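You operate a simulated robot arm through the tools that you are given. There is no shell and no other tool.

You run a simulated two-armed robot. Do the job below in one go: nothing can be reset, and whatever is moved stays where it is left.

JOB
Switch on and start the drum in high gear at speed 2.

The check looks at the end state, three seconds after you hand in, the way a careful person would. Anything else that was tipped, shoved, dropped, spilled or broken makes it a failure.

ROBOT AND FRAMES
Two 7-joint arms with two-finger parallel grippers on one trunk that stands fixed in place. Base frame: the origin is at the foot of the trunk, x ahead of it, y to its left, z up. Readings come in m, rad, newtons and seconds.
The left shoulder is at [0.071, 0.156, 1.43], the right one opposite. Each reaches about 1.231 m from its shoulder. Payload 3.91 kg a hand.
The TCP of each hand is the grasp point between the finger pads, 0.03 m short of the fingertips. In the tool frame z runs along the fingers and y along their closing line. Largest opening 0.11 m; finger width 0.02, thickness 0.01; the body of the gripper, 0.048 by 0.112 m, starts 0.055 m behind the TCP.
Orientation is that of the tool frame in the base frame, as a unit quaternion [w, x, y, z]. With the fingers straight down and closing along the base's y, the tool's x points along the base's -x, its y along +y and its z along -z.

CONTROLS
- The arms move only by the tool jog_arm. It takes "left_commands", "right_commands" or both (then of equal length, played together; a hand with none holds still); each is a list of rows, each a list of 7 numbers: the gripper command, from -1 (fully open) to 1 (shut), values between in proportion, then the shift along the tool's x, y, z in units of 300 mm (1.0 is 300 mm), then the turn, a rotation vector about the tool's x, y, z in units of 120 degrees (1.0 is 120 degrees). In form: [[fingers, tx, ty, tz, ax, ay, az], ...]. A call has 1 to 20 rows; each row is the pose to reach, as a shift and turn from the pose commanded when the call began, along the tool's axes at that moment. A call with a number of a shift or a turn outside -1 to 1 is refused whole. Each row takes 0.2 s and may step no farther than 0.05 m and 0.15 rad from the row before; otherwise, or with a gripper value out of range, the whole call is refused. A pose out of reach is approached as far as the arm can. The call stops where the force on the tool passes 40 N (or 10 N more than at its start, if that is more) or the arm is blocked; 0.2 s more then pass. Each finger travels about 0.108 m/s and halts on what it meets, pressing with about 39 N; the grip force reading is that of the motor and also rises with nothing between the fingers. The clock runs only during rows and for 0.2 s after the last one: add rows that repeat a pose to give the fingers time. It gives the time, the measured TCP pose, the force on the tool (base axes), the opening and the grip force at its end, in the units of the frame above (readings bear some noise), with the torque about the TCP (base axes, N m) and any sound that the robot's microphone picked up.
- Cameras (640 x 400 px; columns grow to the right, rows downward): "scene" is now at [0.1451, 0.0021, 1.6804]; the picture's right is [0.01, -1.00, 0.00], its down [-0.33, -0.00, -0.94] and it looks along [0.94, 0.01, -0.33] (base axes); focal length 214 px, centre (320, 200). "left" rides on the left gripper at [0.072, -0.017, -0.103] in its tool frame; the picture's right is [0.23, 0.97, 0.00], its down [-0.76, 0.18, -0.62] and it looks along [-0.61, 0.14, 0.78] (tool axes); focal length 222 px, centre (320, 200). "right" rides on the right gripper at [0.072, 0.017, -0.103] in its tool frame; the picture's right is [-0.23, 0.97, 0.00], its down [-0.76, -0.18, -0.62] and it looks along [-0.61, -0.14, 0.78] (tool axes); focal length 222 px, centre (320, 200). There is no depth. A picture from a camera that has moved, and an enlarged one, comes with that camera's place and axes in the base frame and with its lens.
- snapshot(camera): a new picture of that camera. It takes no simulated time.
- slide_trunk(by): slides the trunk up (or, below 0, down) by that many m; the arms and the scene camera ride with it, the base frame stays. It gives what a move gives, with no picture.
- pan_tilt(pan, tilt): turns the head with the scene camera to pan (to the left, within 1.501 rad either way) and tilt (down, from -0.506 to 1.204), counted from straight ahead of the robot. It gives what a move gives.
- zoom(camera, box): a new picture of the part [left, top, right, bottom] of that camera's present view, enlarged. It takes no simulated time.
- sign_off(): hands the job in; it is judged then, once.

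Nothing tells you positions but the pictures and the camera data. Unless the task says otherwise, let go and move clear before handing in.

The tools are called by a JSON object that holds its "method" and its "body". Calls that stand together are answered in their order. jog_arm: Moves the arms, as the interface text tells. Its arguments: {"type":"object","properties":{"left_commands":{"type":"array"},"right_commands":{"type":"array"}},"required":[]} The other tools are called the same way: slide_trunk (by) moves the trunk up or down; pan_tilt (pan, tilt) turns the head that bears the scene camera; snapshot (camera) takes a picture; zoom (camera, box) takes an enlarged picture of a part of a camera's view; sign_off () hands the job in.

At the start:

```text
t: 0.0
left_position: [0.4357, 0.6273, 1.5813]
left_orientation: [-0.001, 0.0, 1.0, -0.001]
left_wrist_force: [0.1, -0.1, 0.3]
left_moment: [-0.01, 0.05, -0.02]
left_grip_width: 0.11
left_gripper_force: 0.1
right_position: [0.5415, 0.0438, 1.6366]
right_orientation: [0.001, 0.0, 1.0, 0.0]
right_wrist_force: [0.1, -0.7, 0.2]
right_moment: [-0.04, 0.01, -0.01]
right_grip_width: 0.11
right_gripper_force: 0.0
trunk travel left (down, up): [-0.875, 0.065]
head pan, tilt (commanded): [0.009, 0.339]
```

scene: 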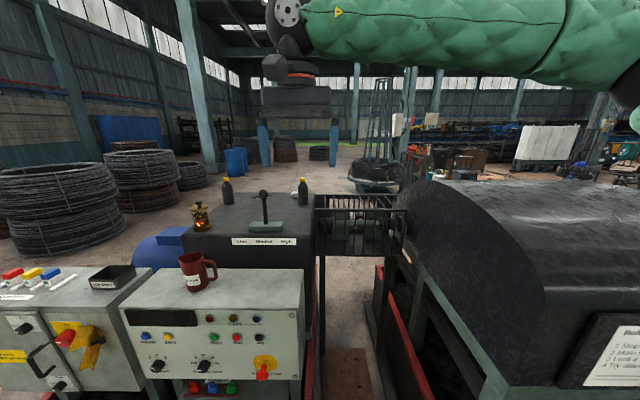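
right: 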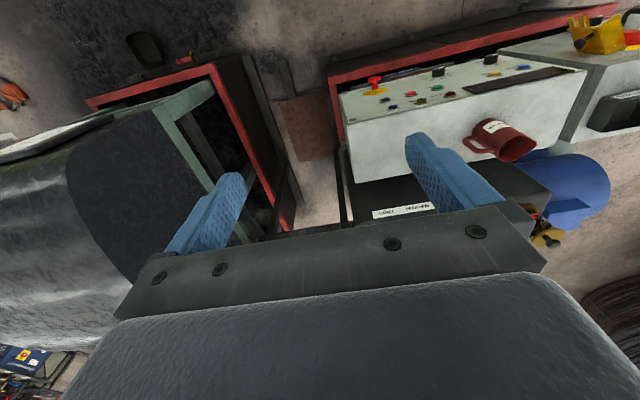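
left: 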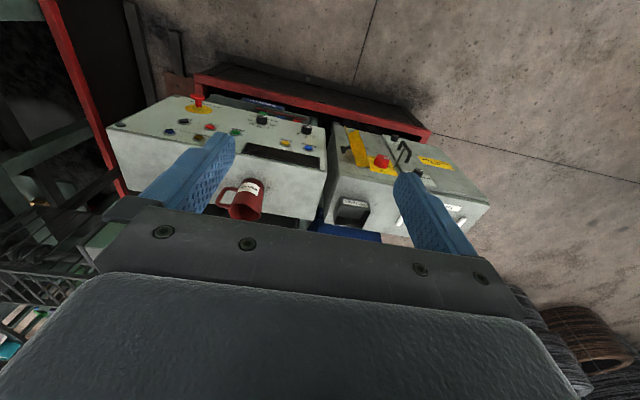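

I see a control panel with knobs, buttons and an e-stop, a power box at left, a gear lever on a gearbox, and a placard at right. I'll look closer at the details first.

{"method": "zoom", "body": {"camera": "scene", "box": [110, 240, 310, 400]}}

{"method": "zoom", "body": {"camera": "scene", "box": [0, 240, 160, 400]}}

{"method": "zoom", "body": {"camera": "scene", "box": [180, 170, 420, 290]}}

{"method": "zoom", "body": {"camera": "scene", "box": [560, 300, 640, 400]}}

```text
2.50 times, centred on (210, 320) of scene
camera zoom: at [0.1451, 0.0021, 1.6804], right [0.01, -1.0, 0.0], down [-0.33, 0.0, -0.94], along [0.94, 0.01, -0.33], focal length 536 px, centre (595, -100)
```

zoom: 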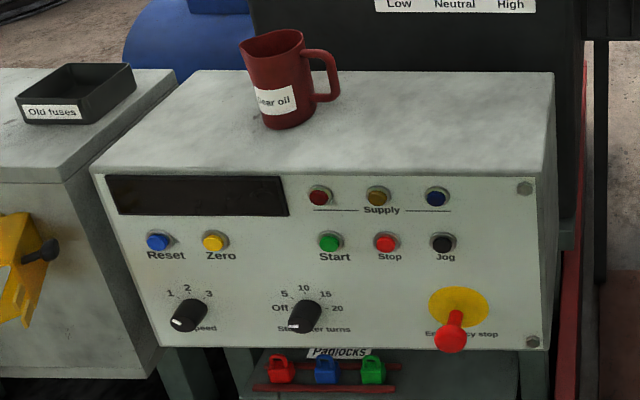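

```text
2.50 times, centred on (80, 320) of scene
camera zoom: at [0.1451, 0.0021, 1.6804], right [0.01, -1.0, 0.0], down [-0.33, 0.0, -0.94], along [0.94, 0.01, -0.33], focal length 536 px, centre (920, -100)
```

zoom: 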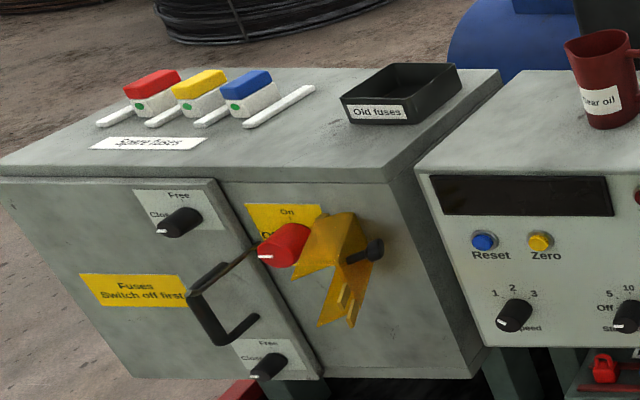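

```text
2.67 times, centred on (300, 230) of scene
camera zoom: at [0.1451, 0.0021, 1.6804], right [0.01, -1.0, 0.0], down [-0.33, 0.0, -0.94], along [0.94, 0.01, -0.33], focal length 572 px, centre (373, 120)
```

zoom: 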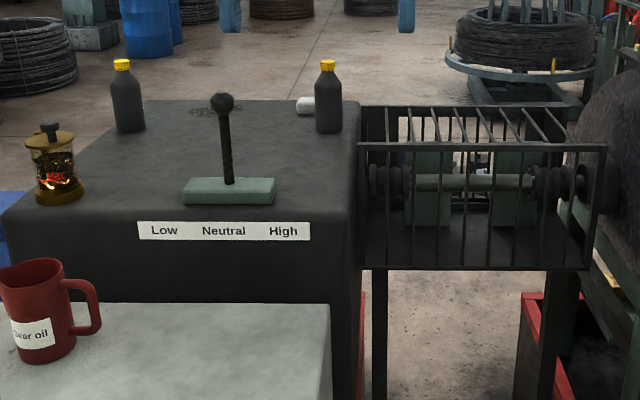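

```text
4.00 times, centred on (600, 350) of scene
camera zoom: at [0.1451, 0.0021, 1.6804], right [0.01, -1.0, 0.0], down [-0.33, 0.0, -0.94], along [0.94, 0.01, -0.33], focal length 858 px, centre (-800, -400)
```

zoom: 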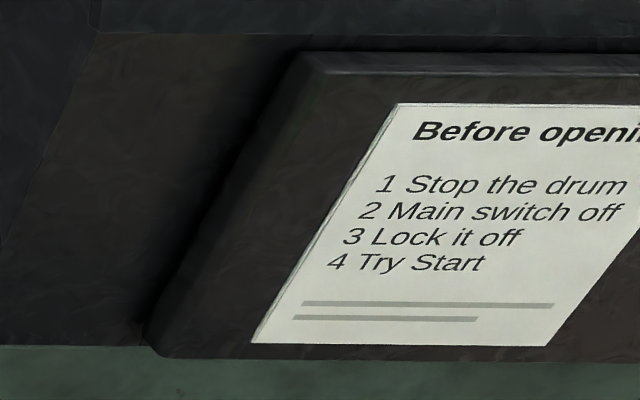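

The main switch box has a red handle with a yellow piece at it, and the supply lamps look dark. I'll turn the head to see these and the rest of the machine better.

{"method": "pan_tilt", "body": {"pan": 0.6, "tilt": 0.8}}

{"method": "snapshot", "body": {"camera": "scene"}}

{"method": "zoom", "body": {"camera": "scene", "box": [160, 100, 480, 300]}}

{"method": "pan_tilt", "body": {"pan": -0.7, "tilt": 0.6}}

{"method": "snapshot", "body": {"camera": "scene"}}

```text
t: 1.0
left_position: [0.4368, 0.627, 1.581]
left_orientation: [0.0, 0.0, 1.0, 0.0]
left_wrist_force: [-0.2, 0.1, -0.1]
left_moment: [-0.03, -0.03, 0.01]
left_grip_width: 0.11
left_gripper_force: 0.2
right_position: [0.5415, 0.0432, 1.6375]
right_orientation: [0.0, 0.001, 1.0, 0.001]
right_wrist_force: [0.0, 0.3, -0.2]
right_moment: [-0.02, -0.04, 0.01]
right_grip_width: 0.1103
right_gripper_force: 0.1
trunk travel left (down, up): [-0.875, 0.065]
head pan, tilt (commanded): [0.6, 0.799]
```

```text
taken
camera scene: at [0.1185, 0.0467, 1.6396], right [0.56, -0.83, 0.0], down [-0.59, -0.4, -0.7], along [0.58, 0.39, -0.72], focal length 214 px, centre (320, 200)
```

scene: 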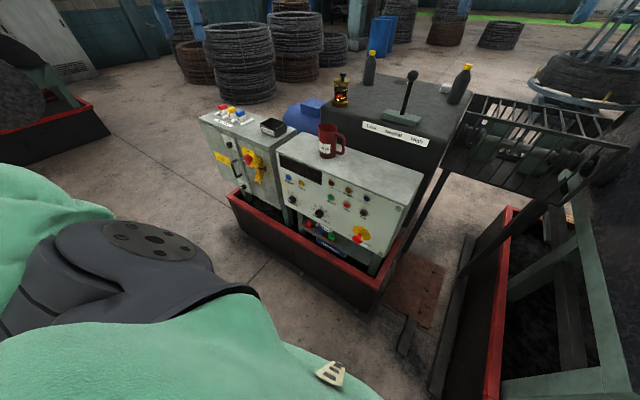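

```text
2.00 times, centred on (320, 200) of scene
camera zoom: at [0.1185, 0.0467, 1.6396], right [0.56, -0.83, 0.0], down [-0.59, -0.4, -0.7], along [0.58, 0.39, -0.72], focal length 429 px, centre (320, 200)
```

zoom: 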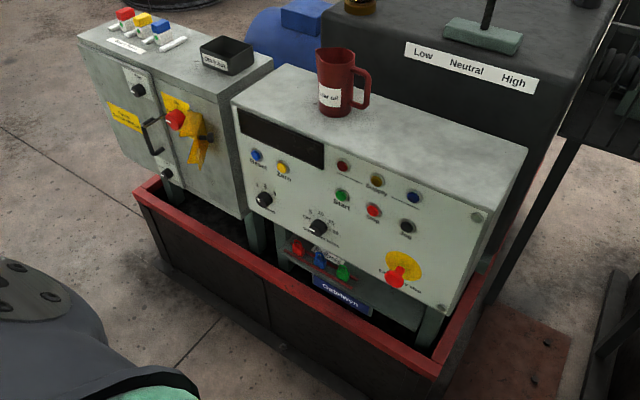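

```text
t: 2.5
left_position: [0.4363, 0.6272, 1.581]
left_orientation: [-0.001, 0.0, 1.0, 0.0]
left_wrist_force: [-0.2, 1.1, 0.5]
left_moment: [-0.02, 0.0, -0.01]
left_grip_width: 0.1102
left_gripper_force: 0.2
right_position: [0.5407, 0.0417, 1.6376]
right_orientation: [0.0, 0.0, 1.0, 0.001]
right_wrist_force: [-0.6, -0.4, 0.9]
right_moment: [0.01, 0.0, -0.02]
right_grip_width: 0.1099
right_gripper_force: 0.0
trunk travel left (down, up): [-0.875, 0.065]
head pan, tilt (commanded): [-0.7, 0.6]
```

```text
taken
camera scene: at [0.1195, -0.0557, 1.6565], right [-0.64, -0.77, 0.0], down [-0.43, 0.36, -0.82], along [0.63, -0.53, -0.57], focal length 214 px, centre (320, 200)
```

scene: 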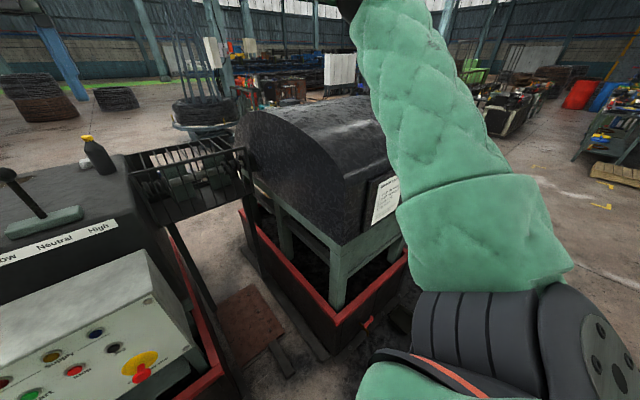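

The gearbox lever is in Neutral and the drum hood is shut. I'll centre the camera on the panel and switch box and take enlarged pictures.

{"method": "pan_tilt", "body": {"pan": 0.45, "tilt": 0.75}}

{"method": "snapshot", "body": {"camera": "scene"}}

{"method": "zoom", "body": {"camera": "scene", "box": [140, 100, 260, 220]}}

{"method": "zoom", "body": {"camera": "scene", "box": [220, 130, 380, 280]}}

{"method": "zoom", "body": {"camera": "scene", "box": [300, 40, 460, 140]}}

{"method": "zoom", "body": {"camera": "left", "box": [100, 80, 340, 240]}}

{"method": "zoom", "body": {"camera": "left", "box": [320, 110, 500, 250]}}

```text
t: 3.8
left_position: [0.4359, 0.6282, 1.5806]
left_orientation: [-0.001, -0.001, 1.0, 0.0]
left_wrist_force: [0.0, -0.2, -0.2]
left_moment: [0.01, 0.02, 0.02]
left_grip_width: 0.11
left_gripper_force: 0.1
right_position: [0.5401, 0.0423, 1.6383]
right_orientation: [0.0, 0.0, 1.0, 0.0]
right_wrist_force: [-0.5, 0.3, 0.2]
right_moment: [-0.01, 0.01, -0.01]
right_grip_width: 0.11
right_gripper_force: 0.0
trunk travel left (down, up): [-0.875, 0.065]
head pan, tilt (commanded): [0.45, 0.75]
```

```text
taken
camera scene: at [0.1265, 0.0372, 1.6436], right [0.43, -0.9, 0.0], down [-0.61, -0.3, -0.73], along [0.66, 0.32, -0.68], focal length 214 px, centre (320, 200)
```

scene: 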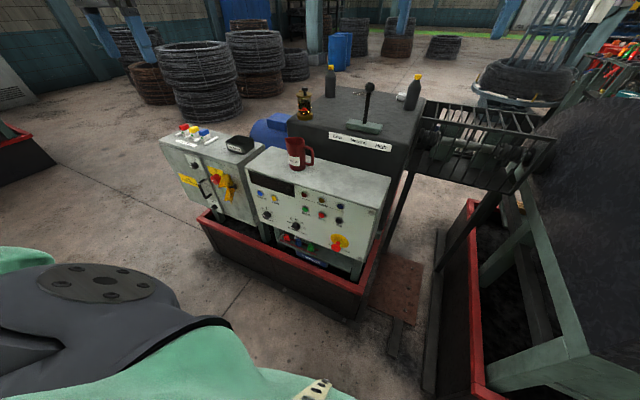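

```text
3.33 times, centred on (200, 160) of scene
camera zoom: at [0.1265, 0.0372, 1.6436], right [0.43, -0.9, 0.0], down [-0.61, -0.3, -0.73], along [0.66, 0.32, -0.68], focal length 715 px, centre (720, 333)
```

zoom: 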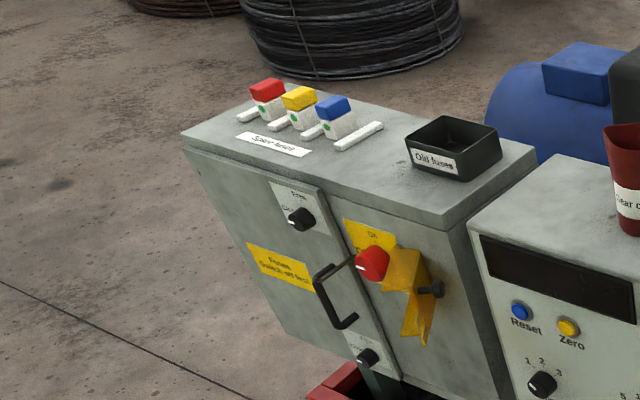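

```text
2.67 times, centred on (300, 205) of scene
camera zoom: at [0.1265, 0.0372, 1.6436], right [0.43, -0.9, 0.0], down [-0.61, -0.3, -0.73], along [0.66, 0.32, -0.68], focal length 572 px, centre (373, 187)
```

zoom: 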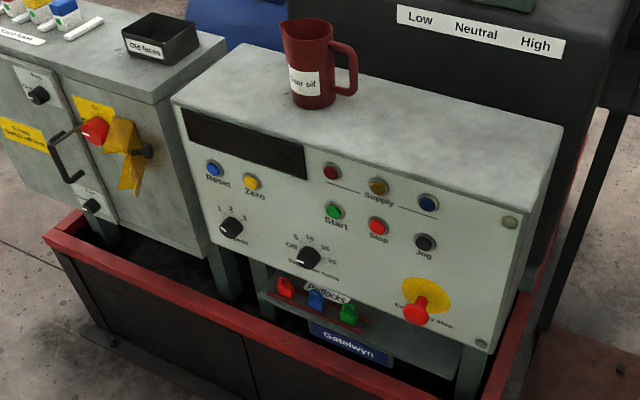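

```text
4.00 times, centred on (380, 90) of scene
camera zoom: at [0.1265, 0.0372, 1.6436], right [0.43, -0.9, 0.0], down [-0.61, -0.3, -0.73], along [0.66, 0.32, -0.68], focal length 858 px, centre (80, 640)
```

zoom: 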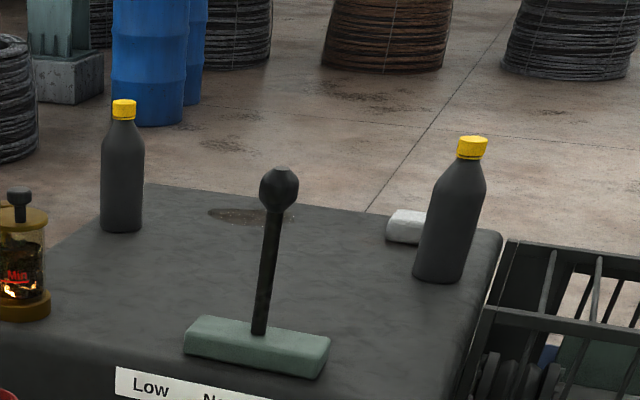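

```text
2.50 times, centred on (220, 160) of left
camera zoom: at [0.364, 0.6112, 1.6843], right [-0.23, 0.97, 0.0], down [0.76, 0.18, 0.62], along [0.61, 0.14, -0.78], focal length 555 px, centre (570, 300)
```

zoom: 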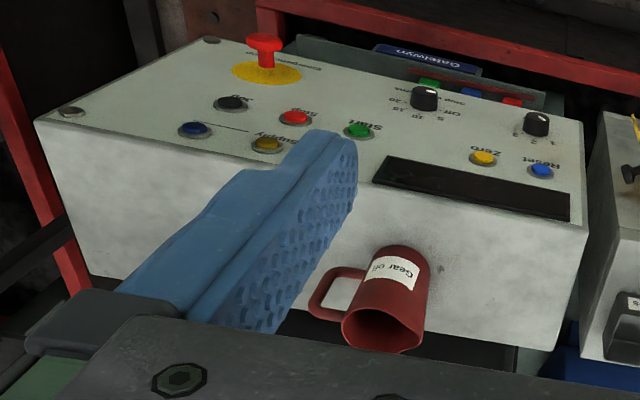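

```text
2.86 times, centred on (410, 180) of left
camera zoom: at [0.364, 0.6112, 1.6843], right [-0.23, 0.97, 0.0], down [0.76, 0.18, 0.62], along [0.61, 0.14, -0.78], focal length 635 px, centre (63, 257)
```

zoom: 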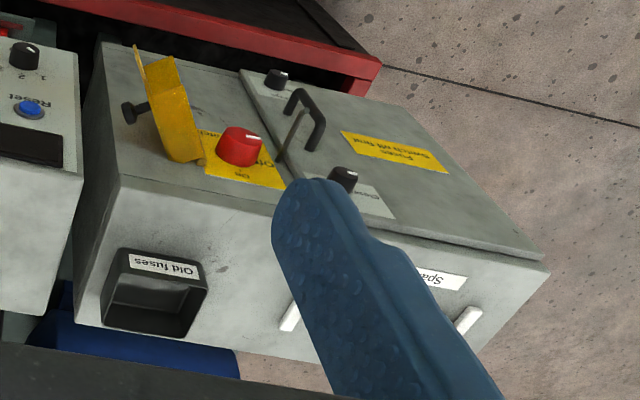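

I triangulated the panel face at about x 0.72 (Start near [0.716, 0.395, 0.949], speed knob near [0.705, 0.632, 0.805], E-stop head near [0.68, 0.22, 0.81]). I'll look at the right side to check clearance before lowering the trunk.

{"method": "pan_tilt", "body": {"pan": -0.9, "tilt": 0.3}}

{"method": "snapshot", "body": {"camera": "scene"}}

{"method": "pan_tilt", "body": {"pan": 0.9, "tilt": 0.4}}

{"method": "snapshot", "body": {"camera": "scene"}}

```text
t: 5.3
left_position: [0.4361, 0.6282, 1.5814]
left_orientation: [0.0, 0.0, 1.0, 0.0]
left_wrist_force: [-0.3, -0.5, 0.3]
left_moment: [0.0, 0.0, 0.0]
left_grip_width: 0.11
left_gripper_force: 0.1
right_position: [0.5396, 0.0429, 1.6374]
right_orientation: [0.0, 0.0, 1.0, 0.0]
right_wrist_force: [0.3, -0.1, -0.8]
right_moment: [0.01, -0.01, 0.01]
right_grip_width: 0.11
right_gripper_force: 0.0
trunk travel left (down, up): [-0.875, 0.065]
head pan, tilt (commanded): [-0.901, 0.3]
```

```text
taken
camera scene: at [0.1099, -0.072, 1.6839], right [-0.78, -0.62, 0.0], down [-0.18, 0.23, -0.96], along [0.59, -0.75, -0.3], focal length 214 px, centre (320, 200)
```

scene: 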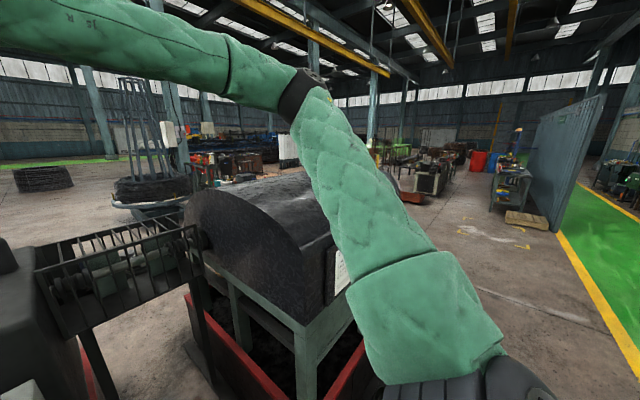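

```text
t: 7.1
left_position: [0.436, 0.6271, 1.5803]
left_orientation: [0.0, 0.0, 1.0, 0.0]
left_wrist_force: [-0.9, 0.4, 0.8]
left_moment: [-0.01, 0.0, -0.02]
left_grip_width: 0.11
left_gripper_force: 0.1
right_position: [0.5405, 0.0435, 1.6374]
right_orientation: [0.0, 0.0, 1.0, 0.0]
right_wrist_force: [0.4, 0.3, 0.2]
right_moment: [0.02, 0.01, -0.02]
right_grip_width: 0.1101
right_gripper_force: 0.0
trunk travel left (down, up): [-0.875, 0.065]
head pan, tilt (commanded): [0.901, 0.4]
```

```text
taken
camera scene: at [0.1095, 0.0737, 1.6747], right [0.78, -0.62, 0.0], down [-0.24, -0.3, -0.92], along [0.57, 0.72, -0.39], focal length 214 px, centre (320, 200)
```

scene: 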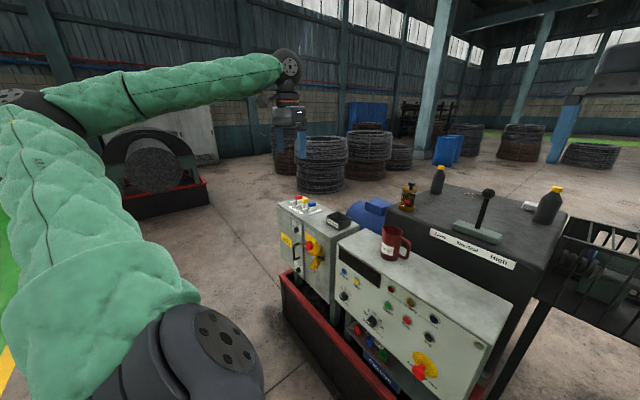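

Both arms have high, outboard elbows and the hood stands ahead of the right arm with space between them. I'll lower the trunk in part and check again.

{"method": "slide_trunk", "body": {"by": -0.3}}

{"method": "snapshot", "body": {"camera": "left"}}

{"method": "snapshot", "body": {"camera": "right"}}

{"method": "pan_tilt", "body": {"pan": 0.45, "tilt": 0.5}}

{"method": "snapshot", "body": {"camera": "scene"}}

```text
t: 10.1
left_position: [0.4363, 0.6264, 1.2822]
left_orientation: [0.001, 0.0, 1.0, -0.001]
left_wrist_force: [-0.1, -1.0, 0.3]
left_moment: [0.0, 0.0, 0.01]
left_grip_width: 0.11
left_gripper_force: 0.0
right_position: [0.5405, 0.0421, 1.3371]
right_orientation: [0.0, 0.0, 1.0, -0.001]
right_wrist_force: [0.1, 0.0, -0.6]
right_moment: [-0.02, -0.04, 0.01]
right_grip_width: 0.1098
right_gripper_force: 0.0
trunk travel left (down, up): [-0.575, 0.365]
head pan, tilt (commanded): [0.901, 0.4]
```

```text
taken
camera left: at [0.3637, 0.6111, 1.3844], right [-0.23, 0.97, 0.0], down [0.76, 0.18, 0.62], along [0.61, 0.14, -0.78], focal length 222 px, centre (320, 200)
```

left: 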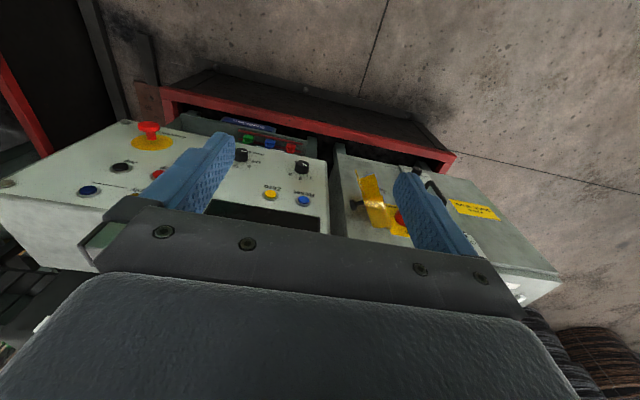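

```text
taken
camera right: at [0.4691, 0.0598, 1.4404], right [0.23, 0.97, 0.0], down [0.76, -0.18, 0.62], along [0.61, -0.14, -0.78], focal length 222 px, centre (320, 200)
```

right: 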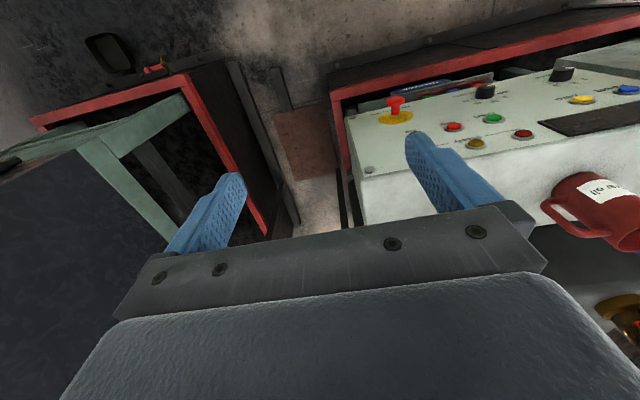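

```text
t: 11.0
left_position: [0.4372, 0.628, 1.2812]
left_orientation: [0.0, 0.0, 1.0, 0.0]
left_wrist_force: [0.1, -0.7, -0.4]
left_moment: [-0.01, 0.0, -0.03]
left_grip_width: 0.1099
left_gripper_force: 0.1
right_position: [0.5403, 0.0428, 1.3364]
right_orientation: [0.0, 0.0, 1.0, 0.001]
right_wrist_force: [-0.2, -0.4, -0.1]
right_moment: [0.0, -0.02, 0.02]
right_grip_width: 0.1099
right_gripper_force: 0.1
trunk travel left (down, up): [-0.575, 0.365]
head pan, tilt (commanded): [0.45, 0.499]
```

```text
taken
camera scene: at [0.1337, 0.0408, 1.3655], right [0.44, -0.9, 0.0], down [-0.43, -0.21, -0.88], along [0.79, 0.38, -0.48], focal length 214 px, centre (320, 200)
```

scene: 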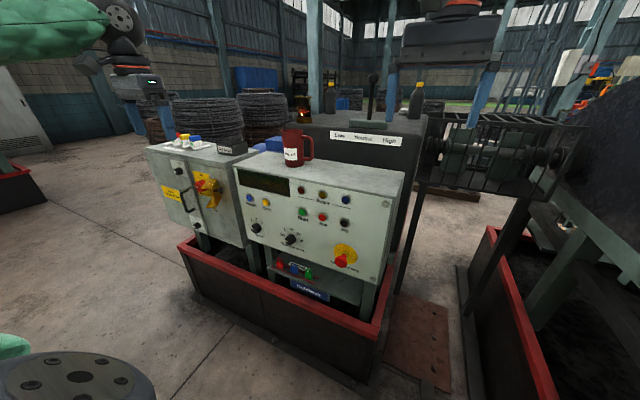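

{"method": "zoom", "body": {"camera": "scene", "box": [140, 130, 260, 240]}}

{"method": "zoom", "body": {"camera": "scene", "box": [230, 160, 400, 310]}}

{"method": "zoom", "body": {"camera": "scene", "box": [270, 60, 440, 170]}}

{"method": "zoom", "body": {"camera": "right", "box": [520, 280, 640, 400]}}

```text
3.64 times, centred on (200, 185) of scene
camera zoom: at [0.1337, 0.0408, 1.3655], right [0.44, -0.9, 0.0], down [-0.43, -0.21, -0.88], along [0.79, 0.38, -0.48], focal length 780 px, centre (756, 254)
```

zoom: 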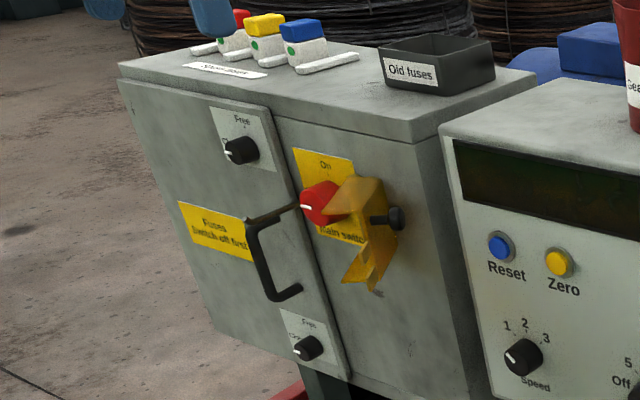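

```text
2.67 times, centred on (315, 235) of scene
camera zoom: at [0.1337, 0.0408, 1.3655], right [0.44, -0.9, 0.0], down [-0.43, -0.21, -0.88], along [0.79, 0.38, -0.48], focal length 572 px, centre (333, 107)
```

zoom: 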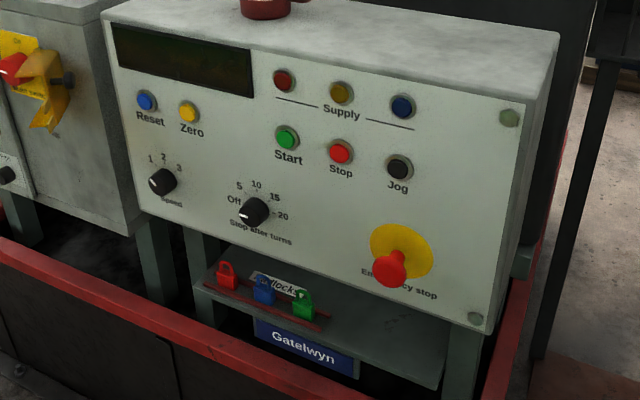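

```text
3.64 times, centred on (355, 115) of scene
camera zoom: at [0.1337, 0.0408, 1.3655], right [0.44, -0.9, 0.0], down [-0.43, -0.21, -0.88], along [0.79, 0.38, -0.48], focal length 780 px, centre (193, 509)
```

zoom: 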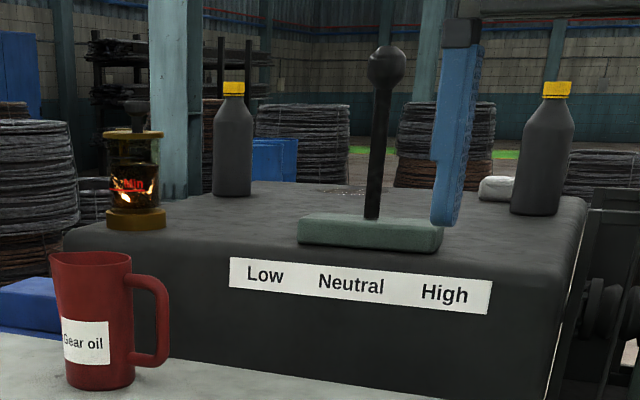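

```text
3.33 times, centred on (580, 340) of right
camera zoom: at [0.4692, 0.0599, 1.4403], right [0.23, 0.97, 0.0], down [0.76, -0.18, 0.62], along [0.61, -0.14, -0.78], focal length 740 px, centre (-547, -267)
```

zoom: 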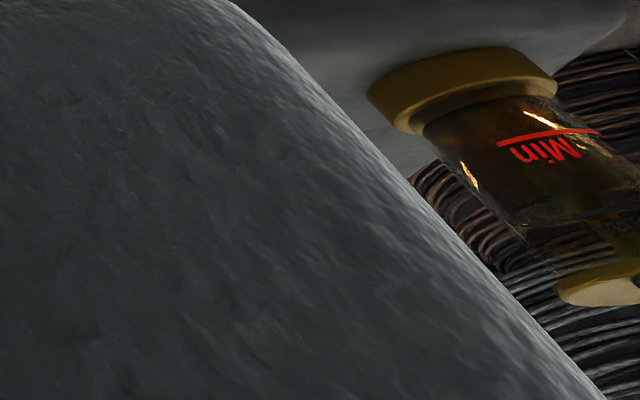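

The oil gauge looks filled past its Min mark, the main switch knob points left to "Off", and the lever is in Neutral. I'll swing the left hand to point forward in front of the main switch to view it closely.

{"method": "jog_arm", "body": {"left_commands": [[-1, 0, 0.06, 0.08, 0, -0.0625, 0], [-1, 0, 0.12, 0.16, 0, -0.125, 0], [-1, 0, 0.18, 0.25, 0, -0.1875, 0], [-1, 0, 0.24, 0.33, 0, -0.25, 0], [-1, 0, 0.3, 0.42, 0, -0.3125, 0], [-1, 0, 0.37, 0.5, 0, -0.375, 0], [-1, 0, 0.43, 0.58, 0, -0.4375, 0], [-1, 0, 0.49, 0.67, 0, -0.5, 0], [-1, 0, 0.55, 0.75, 0, -0.5625, 0], [-1, 0, 0.61, 0.83, 0, -0.625, 0], [-1, 0, 0.67, 0.92, 0, -0.6875, 0], [-1, 0, 0.73, 1.0, 0, -0.75, 0]]}}

{"method": "snapshot", "body": {"camera": "left"}}

{"method": "snapshot", "body": {"camera": "scene"}}

```text
t: 13.8
left_position: [0.4195, 0.8463, 0.9405]
left_orientation: [0.669, -0.001, 0.743, 0.001]
left_wrist_force: [1.3, -0.5, -0.1]
left_moment: [0.02, -0.03, 0.0]
left_grip_width: 0.1103
left_gripper_force: 0.1
right_position: [0.5414, 0.0428, 1.336]
right_orientation: [-0.001, -0.001, 1.0, 0.0]
right_wrist_force: [0.5, -0.3, 0.5]
right_moment: [-0.04, 0.01, -0.01]
right_grip_width: 0.1101
right_gripper_force: 0.2
trunk travel left (down, up): [-0.575, 0.365]
head pan, tilt (commanded): [0.45, 0.499]
stopped in row 12 (left hand): the arm was blocked; the commanded pose is now the measured one
```

```text
taken
camera left: at [0.3089, 0.8292, 0.8805], right [-0.02, 0.97, -0.23], down [-0.54, 0.18, 0.82], along [0.84, 0.14, 0.52], focal length 222 px, centre (320, 200)
```

left: 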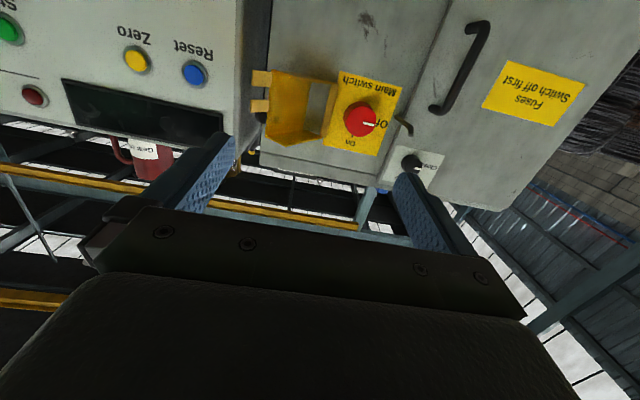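

```text
taken
camera scene: at [0.1356, 0.0401, 1.3653], right [0.44, -0.9, 0.0], down [-0.43, -0.21, -0.88], along [0.79, 0.38, -0.48], focal length 214 px, centre (320, 200)
```

scene: 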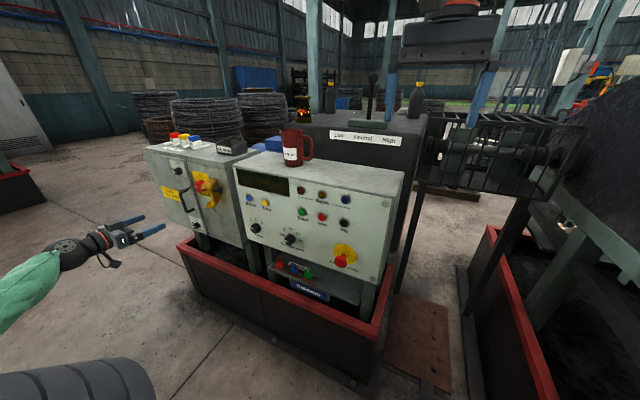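

The left hand now faces the switch box; the last few degrees of turn were blocked, likely a joint limit. I'll zoom in on the switch and its yellow flap.

{"method": "zoom", "body": {"camera": "left", "box": [240, 20, 460, 180]}}

{"method": "zoom", "body": {"camera": "scene", "box": [180, 150, 240, 230]}}

```text
2.50 times, centred on (350, 100) of left
camera zoom: at [0.3089, 0.8292, 0.8805], right [-0.02, 0.97, -0.23], down [-0.54, 0.18, 0.82], along [0.84, 0.14, 0.52], focal length 555 px, centre (245, 450)
```

zoom: 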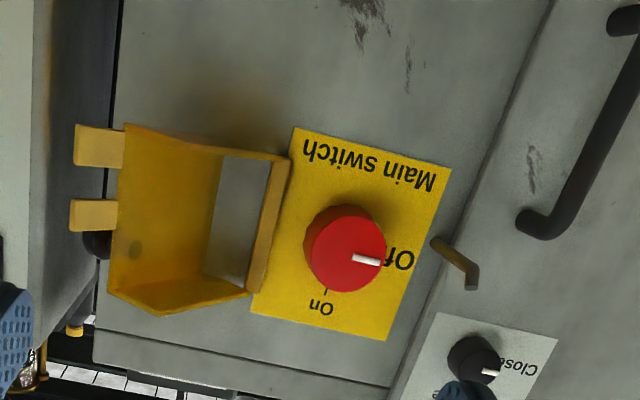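

```text
5.00 times, centred on (210, 190) of scene
camera zoom: at [0.1356, 0.0401, 1.3653], right [0.44, -0.9, 0.0], down [-0.43, -0.21, -0.88], along [0.79, 0.38, -0.48], focal length 1072 px, centre (870, 250)
```

zoom: 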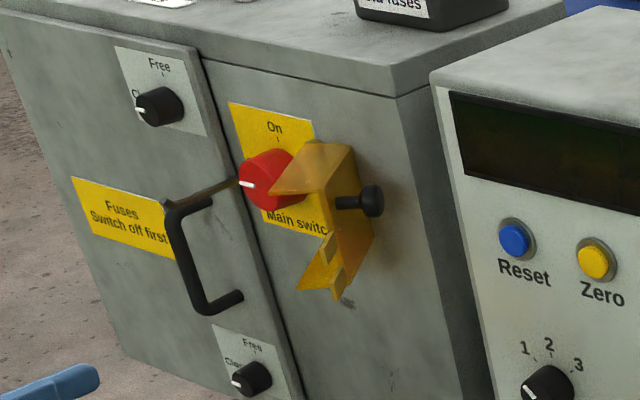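

The switch is a round red knob with a white mark at Off (left), On is at the top, and the yellow cover is swung open to its right. I'll check the right arm's clearance before lowering the trunk further, which should ease the wrist.

{"method": "pan_tilt", "body": {"pan": -0.8, "tilt": 0.3}}

{"method": "snapshot", "body": {"camera": "scene"}}

```text
t: 15.3
left_position: [0.4209, 0.8449, 0.9417]
left_orientation: [0.669, 0.001, 0.743, 0.0]
left_wrist_force: [-0.6, 0.4, -0.7]
left_moment: [0.02, 0.01, -0.01]
left_grip_width: 0.1098
left_gripper_force: 0.0
right_position: [0.5395, 0.0425, 1.3376]
right_orientation: [-0.001, 0.001, 1.0, -0.001]
right_wrist_force: [0.1, 0.9, 0.3]
right_moment: [-0.02, 0.0, -0.02]
right_grip_width: 0.11
right_gripper_force: 0.1
trunk travel left (down, up): [-0.575, 0.365]
head pan, tilt (commanded): [-0.799, 0.3]
```

```text
taken
camera scene: at [0.1168, -0.0658, 1.3839], right [-0.72, -0.7, 0.0], down [-0.21, 0.21, -0.96], along [0.67, -0.68, -0.3], focal length 214 px, centre (320, 200)
```

scene: 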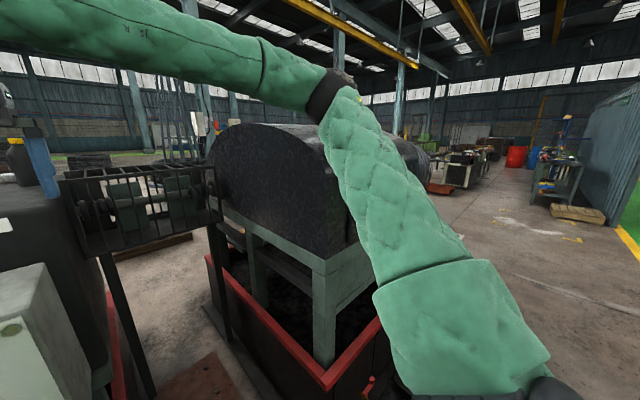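

The right elbow is at about z 1.45, near the hood front edge, so I'll first draw the right hand back and up before lowering the trunk more.

{"method": "jog_arm", "body": {"right_commands": [[-1, 0.08, -0.03, -0.1, 0, 0, 0], [-1, 0.16, -0.06, -0.2, 0, 0, 0], [-1, 0.25, -0.09, -0.3, 0, 0, 0], [-1, 0.33, -0.12, -0.4, 0, 0, 0], [-1, 0.42, -0.15, -0.5, 0, 0, 0], [-1, 0.5, -0.17, -0.6, 0, 0, 0]]}}

{"method": "snapshot", "body": {"camera": "scene"}}

```text
t: 16.7
left_position: [0.4165, 0.8452, 0.9433]
left_orientation: [0.67, 0.0, 0.743, 0.0]
left_wrist_force: [-0.3, -0.7, -0.1]
left_moment: [0.0, 0.02, -0.01]
left_grip_width: 0.1098
left_gripper_force: 0.0
right_position: [0.386, -0.0092, 1.5171]
right_orientation: [0.001, 0.0, 1.0, 0.0]
right_wrist_force: [-0.1, 0.2, 0.5]
right_moment: [0.0, -0.07, 0.0]
right_grip_width: 0.1102
right_gripper_force: 0.0
trunk travel left (down, up): [-0.575, 0.365]
head pan, tilt (commanded): [-0.799, 0.3]
```

```text
taken
camera scene: at [0.1147, -0.066, 1.3841], right [-0.72, -0.7, 0.0], down [-0.2, 0.21, -0.96], along [0.67, -0.68, -0.29], focal length 214 px, centre (320, 200)
```

scene: 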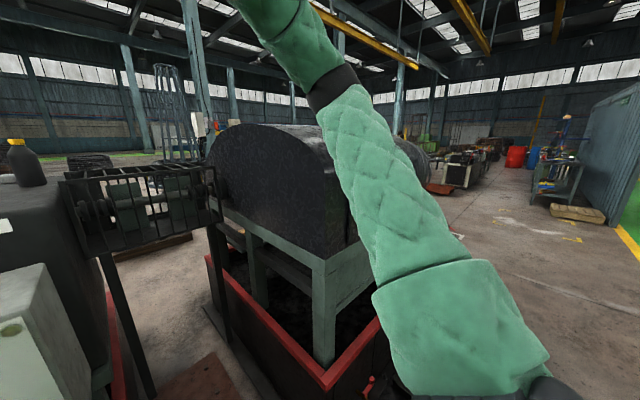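

The right elbow is still about level with the hood but well to its front. I'll lower the trunk another 0.2 m and check.

{"method": "slide_trunk", "body": {"by": -0.2}}

{"method": "snapshot", "body": {"camera": "scene"}}

{"method": "pan_tilt", "body": {"pan": 0.6, "tilt": 0.3}}

{"method": "snapshot", "body": {"camera": "scene"}}

```text
t: 18.8
left_position: [0.4203, 0.8459, 0.742]
left_orientation: [0.669, 0.0, 0.743, 0.0]
left_wrist_force: [0.0, -1.2, -0.3]
left_moment: [-0.02, -0.01, -0.01]
left_grip_width: 0.1103
left_gripper_force: 0.1
right_position: [0.3883, -0.009, 1.3169]
right_orientation: [-0.001, 0.0, 1.0, 0.0]
right_wrist_force: [0.1, -1.3, -0.7]
right_moment: [0.02, 0.0, -0.03]
right_grip_width: 0.11
right_gripper_force: 0.1
trunk travel left (down, up): [-0.375, 0.565]
head pan, tilt (commanded): [-0.799, 0.3]
```

```text
taken
camera scene: at [0.1166, -0.0659, 1.1841], right [-0.72, -0.7, 0.0], down [-0.21, 0.21, -0.96], along [0.67, -0.68, -0.3], focal length 214 px, centre (320, 200)
```

scene: 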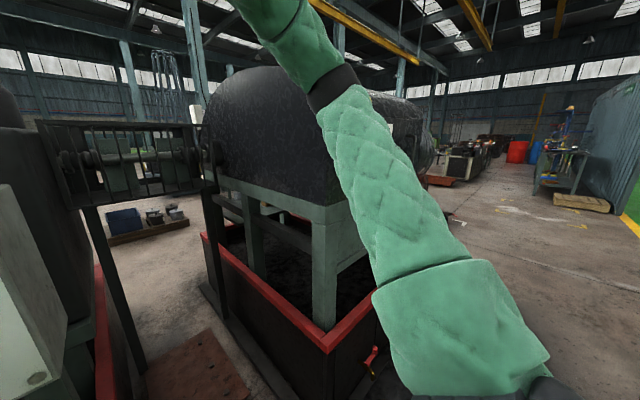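

```text
t: 20.4
left_position: [0.4199, 0.8452, 0.7416]
left_orientation: [0.669, 0.0, 0.743, 0.0]
left_wrist_force: [-0.2, 0.3, -0.3]
left_moment: [0.0, 0.03, -0.01]
left_grip_width: 0.11
left_gripper_force: 0.0
right_position: [0.3879, -0.0077, 1.3163]
right_orientation: [0.0, 0.0, 1.0, 0.0]
right_wrist_force: [0.6, -1.2, -0.6]
right_moment: [0.05, 0.01, -0.01]
right_grip_width: 0.11
right_gripper_force: 0.0
trunk travel left (down, up): [-0.375, 0.565]
head pan, tilt (commanded): [0.6, 0.3]
```

```text
taken
camera scene: at [0.1286, 0.0538, 1.1839], right [0.56, -0.83, 0.0], down [-0.24, -0.17, -0.96], along [0.79, 0.54, -0.3], focal length 214 px, centre (320, 200)
```

scene: 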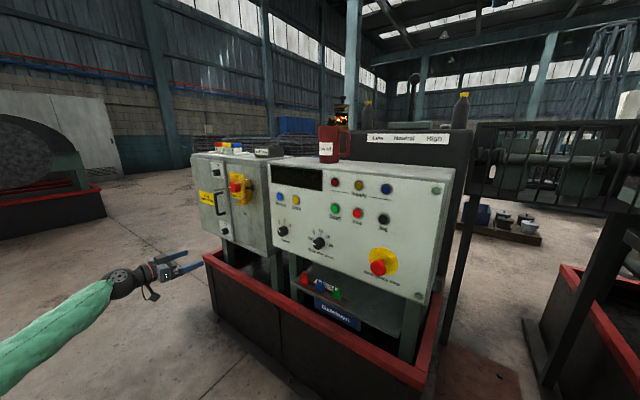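

Nothing touched; the view of the panel is now nearly frontal. I'll zoom to read the knobs, and pull the left hand up toward the switch height.

{"method": "zoom", "body": {"camera": "scene", "box": [260, 165, 360, 265]}}

{"method": "zoom", "body": {"camera": "scene", "box": [185, 135, 285, 240]}}

{"method": "zoom", "body": {"camera": "scene", "box": [340, 170, 460, 310]}}

{"method": "zoom", "body": {"camera": "scene", "box": [310, 60, 480, 180]}}

```text
4.00 times, centred on (310, 215) of scene
camera zoom: at [0.1286, 0.0538, 1.1839], right [0.56, -0.83, 0.0], down [-0.24, -0.17, -0.96], along [0.79, 0.54, -0.3], focal length 858 px, centre (360, 140)
```

zoom: 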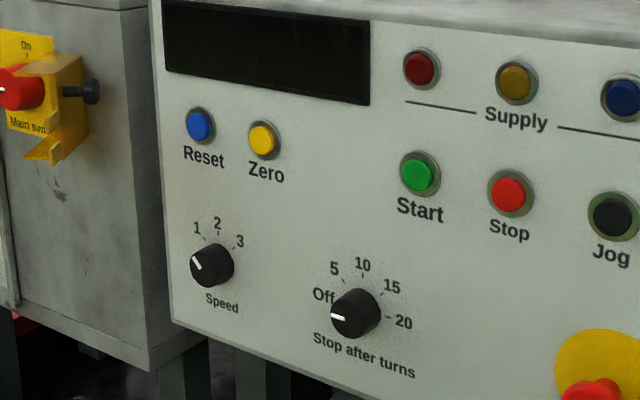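

```text
3.81 times, centred on (235, 188) of scene
camera zoom: at [0.1286, 0.0538, 1.1839], right [0.56, -0.83, 0.0], down [-0.24, -0.17, -0.96], along [0.79, 0.54, -0.3], focal length 817 px, centre (644, 248)
```

zoom: 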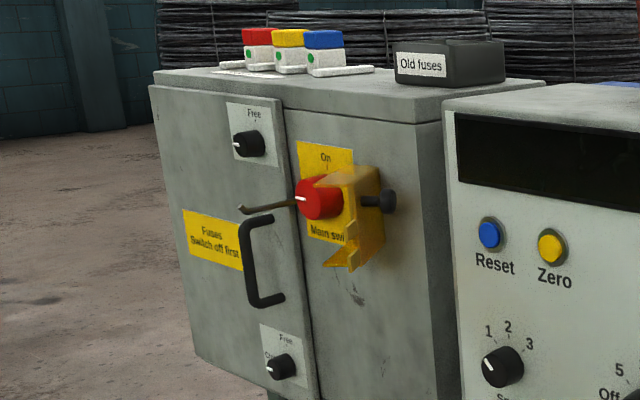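

```text
2.86 times, centred on (400, 240) of scene
camera zoom: at [0.1286, 0.0538, 1.1839], right [0.56, -0.83, 0.0], down [-0.24, -0.17, -0.96], along [0.79, 0.54, -0.3], focal length 613 px, centre (91, 86)
```

zoom: 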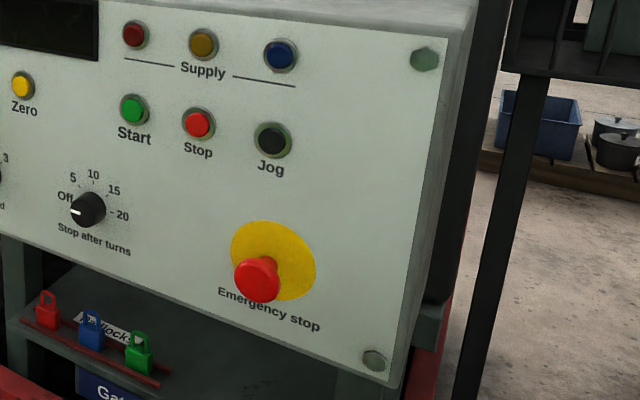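

```text
3.33 times, centred on (395, 120) of scene
camera zoom: at [0.1286, 0.0538, 1.1839], right [0.56, -0.83, 0.0], down [-0.24, -0.17, -0.96], along [0.79, 0.54, -0.3], focal length 715 px, centre (70, 467)
```

zoom: 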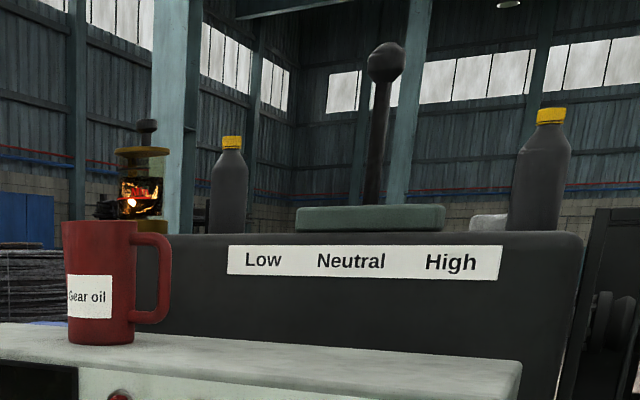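

The speed knob points to 1, "Stop after turns" is Off, the E-stop looks released, and a small hasp pin sticks out left of the main switch knob (knob centre about [0.685, 0.926, 0.950]). I'll bring the left hand level in front of the knob at a standoff.

{"method": "jog_arm", "body": {"left_commands": [[-1, -0.075, 0.027, 0.052, 0, 0, 0], [-1, -0.15, 0.054, 0.105, 0, -0.005, 0], [-1, -0.226, 0.08, 0.157, 0, -0.01, 0], [-1, -0.3, 0.107, 0.21, 0, -0.015, 0], [-1, -0.376, 0.134, 0.262, 0, -0.02, 0], [-1, -0.452, 0.161, 0.314, 0, -0.025, 0], [-1, -0.527, 0.188, 0.367, 0, -0.03, 0], [-1, -0.602, 0.214, 0.42, 0, -0.035, 0], [-1, -0.678, 0.241, 0.472, 0, -0.04, 0], [-1, -0.753, 0.268, 0.524, 0, -0.05, 0]]}}

{"method": "snapshot", "body": {"camera": "left"}}

{"method": "snapshot", "body": {"camera": "scene"}}

```text
t: 22.6
left_position: [0.5985, 0.9265, 0.951]
left_orientation: [0.707, 0.0, 0.707, 0.0]
left_wrist_force: [-0.7, 0.0, 0.0]
left_moment: [-0.02, 0.0, 0.0]
left_grip_width: 0.11
left_gripper_force: 0.0
right_position: [0.3892, -0.008, 1.3158]
right_orientation: [0.0, 0.001, 1.0, 0.0]
right_wrist_force: [0.1, 1.0, 0.8]
right_moment: [0.0, -0.01, -0.02]
right_grip_width: 0.1099
right_gripper_force: 0.0
trunk travel left (down, up): [-0.375, 0.565]
head pan, tilt (commanded): [0.6, 0.3]
```

```text
taken
camera left: at [0.4952, 0.91, 0.8786], right [0.0, 0.97, -0.23], down [-0.62, 0.18, 0.76], along [0.78, 0.14, 0.61], focal length 222 px, centre (320, 200)
```

left: 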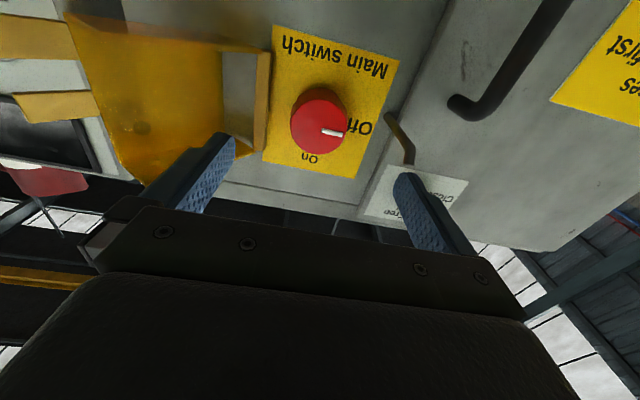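

```text
taken
camera scene: at [0.129, 0.0537, 1.1838], right [0.57, -0.82, 0.0], down [-0.24, -0.17, -0.96], along [0.79, 0.54, -0.3], focal length 214 px, centre (320, 200)
```

scene: 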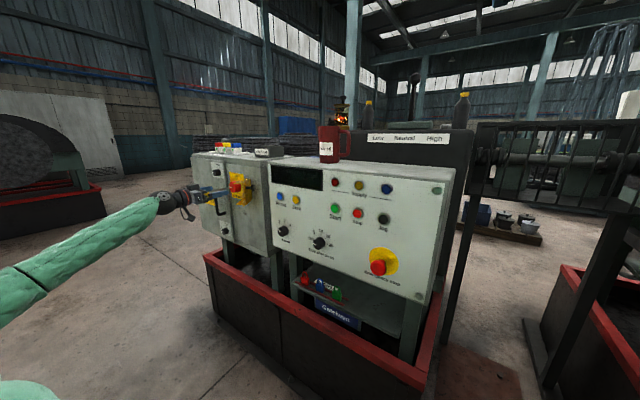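

The hand is level and squarely in front of the knob. I'll roll it 67.5° so the fingers straddle the knob above and below, clear of the hasp pin and the cover.

{"method": "jog_arm", "body": {"left_commands": [[-1, 0, 0, 0, 0, 0, 0.0625], [-1, 0, 0, 0, 0, 0, 0.125], [-1, 0, 0, 0, 0, 0, 0.1875], [-1, 0.005, -0.003, 0, 0, 0, 0.25], [-1, 0.005, -0.003, 0, 0, 0, 0.3125], [-1, 0.01, -0.005, 0, 0, 0, 0.375], [-1, 0.01, -0.005, 0, 0, 0, 0.4375], [-1, 0.01, -0.005, 0, 0, 0, 0.5], [-1, 0.01, -0.005, 0, 0, 0, 0.5625]]}}

{"method": "snapshot", "body": {"camera": "left"}}

{"method": "zoom", "body": {"camera": "scene", "box": [160, 130, 300, 240]}}

```text
t: 24.6
left_position: [0.5992, 0.9225, 0.9472]
left_orientation: [0.588, 0.394, 0.587, 0.393]
left_wrist_force: [-0.3, 0.6, 0.1]
left_moment: [0.01, -0.02, 0.01]
left_grip_width: 0.1099
left_gripper_force: 0.0
right_position: [0.3883, -0.006, 1.3167]
right_orientation: [0.0, 0.0, 1.0, 0.0]
right_wrist_force: [-0.5, 0.5, 0.2]
right_moment: [-0.01, -0.02, -0.01]
right_grip_width: 0.1102
right_gripper_force: 0.1
trunk travel left (down, up): [-0.375, 0.565]
head pan, tilt (commanded): [0.6, 0.3]
```

```text
taken
camera left: at [0.4962, 0.9853, 0.9042], right [0.0, 0.58, 0.81], down [-0.62, -0.64, 0.45], along [0.78, -0.51, 0.36], focal length 222 px, centre (320, 200)
```

left: 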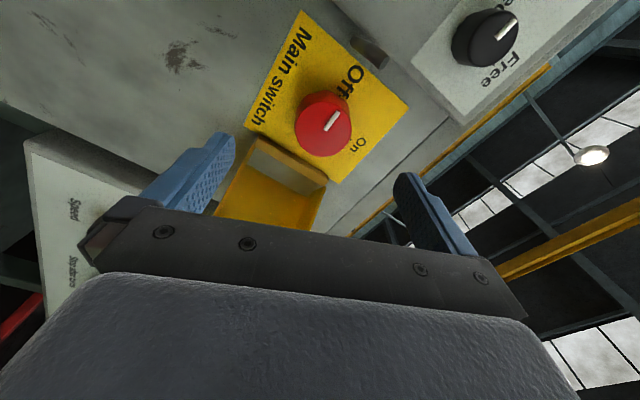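

```text
3.64 times, centred on (230, 185) of scene
camera zoom: at [0.1287, 0.0539, 1.1839], right [0.56, -0.83, 0.0], down [-0.24, -0.17, -0.96], along [0.79, 0.54, -0.3], focal length 780 px, centre (647, 254)
```

zoom: 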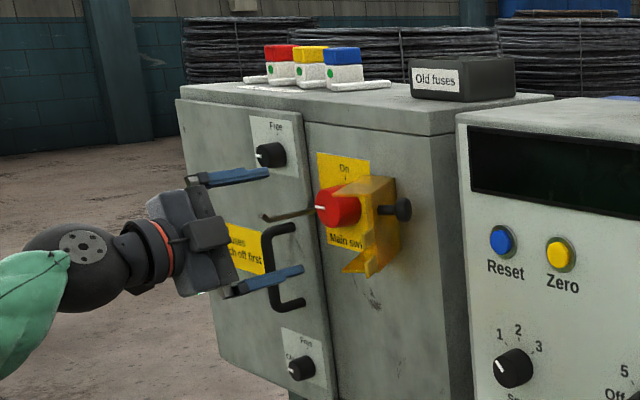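

The fingers now straddle the knob diagonally-vertical and the hasp pin is clear. I'll advance so the pads overlap the knob and close.

{"method": "jog_arm", "body": {"left_commands": [[-1, 0.009, 0.004, 0.1, 0, 0, 0], [-1, 0.009, 0.004, 0.2, 0, 0, 0], [-1, 0.009, 0.004, 0.28, 0, 0, 0]]}}

{"method": "snapshot", "body": {"camera": "left"}}

{"method": "zoom", "body": {"camera": "scene", "box": [160, 130, 300, 240]}}

```text
t: 25.4
left_position: [0.6832, 0.9265, 0.9474]
left_orientation: [0.588, 0.393, 0.587, 0.394]
left_wrist_force: [-0.4, -0.2, 0.9]
left_moment: [0.01, 0.03, 0.04]
left_grip_width: 0.1099
left_gripper_force: 0.0
right_position: [0.3887, -0.0077, 1.315]
right_orientation: [0.0, 0.001, 1.0, 0.001]
right_wrist_force: [-0.1, -0.5, 0.5]
right_moment: [-0.04, 0.02, 0.0]
right_grip_width: 0.11
right_gripper_force: 0.1
trunk travel left (down, up): [-0.375, 0.565]
head pan, tilt (commanded): [0.6, 0.3]
```

```text
taken
camera left: at [0.5804, 0.9881, 0.9038], right [0.0, 0.58, 0.81], down [-0.62, -0.64, 0.46], along [0.78, -0.51, 0.36], focal length 222 px, centre (320, 200)
```

left: 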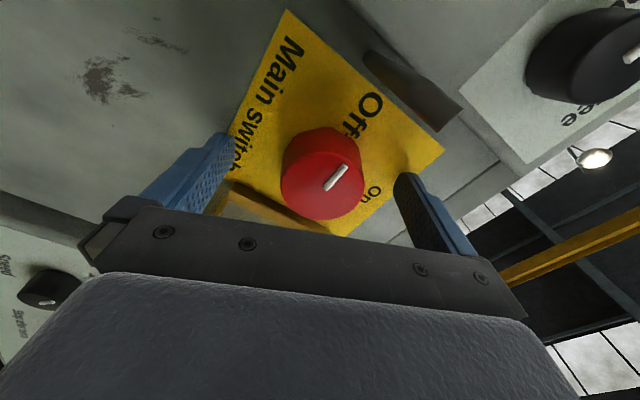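

```text
3.64 times, centred on (230, 185) of scene
camera zoom: at [0.1291, 0.0537, 1.1838], right [0.57, -0.82, 0.0], down [-0.24, -0.17, -0.96], along [0.79, 0.54, -0.3], focal length 780 px, centre (647, 254)
```

zoom: 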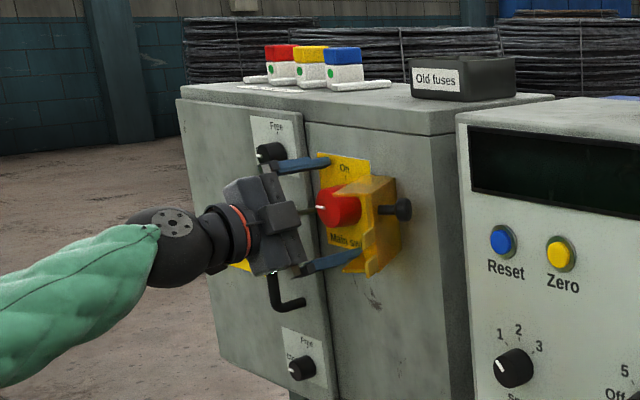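

The fingertips are beside the knob with no contact. I'll close on it.

{"method": "jog_arm", "body": {"left_commands": [[0.2, 0, 0, 0, 0, 0, 0], [0.6, 0, 0, 0, 0, 0, 0], [1, 0, 0, 0, 0, 0, 0], [1, 0, 0, 0, 0, 0, 0]]}}

{"method": "snapshot", "body": {"camera": "left"}}

```text
t: 26.4
left_position: [0.6845, 0.9259, 0.9489]
left_orientation: [0.589, 0.392, 0.587, 0.393]
left_wrist_force: [17.0, 17.4, 17.7]
left_moment: [-0.07, -0.65, 0.52]
left_grip_width: 0.053
left_gripper_force: 44.9
right_position: [0.3891, -0.0073, 1.3162]
right_orientation: [-0.001, 0.0, 1.0, 0.0]
right_wrist_force: [-0.2, 0.2, 0.3]
right_moment: [-0.01, 0.0, -0.02]
right_grip_width: 0.1098
right_gripper_force: 0.1
trunk travel left (down, up): [-0.375, 0.565]
head pan, tilt (commanded): [0.6, 0.3]
```

```text
taken
camera left: at [0.5812, 0.9878, 0.9059], right [0.0, 0.58, 0.81], down [-0.62, -0.64, 0.45], along [0.78, -0.51, 0.36], focal length 222 px, centre (320, 200)
```

left: 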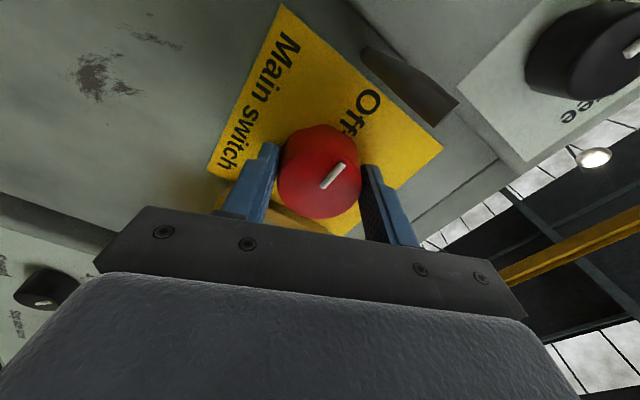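

The grip is on the knob (width 0.053) with some side load, so I'll shift a few millimetres to relieve it before turning.

{"method": "jog_arm", "body": {"left_commands": [[1, 0.003, 0.008, 0.003, 0, 0, 0], [1, 0.005, 0.012, 0.005, 0, 0, 0]]}}

```text
t: 27.0
left_position: [0.685, 0.9278, 0.9489]
left_orientation: [0.587, 0.395, 0.588, 0.392]
left_wrist_force: [-18.7, -20.0, -8.6]
left_moment: [-0.04, 0.0, -0.64]
left_grip_width: 0.0532
left_gripper_force: 44.9
right_position: [0.3864, -0.0086, 1.3173]
right_orientation: [0.001, 0.0, 1.0, 0.0]
right_wrist_force: [-0.5, -0.3, -0.7]
right_moment: [0.04, 0.02, -0.01]
right_grip_width: 0.1102
right_gripper_force: 0.1
trunk travel left (down, up): [-0.375, 0.565]
head pan, tilt (commanded): [0.6, 0.3]
```

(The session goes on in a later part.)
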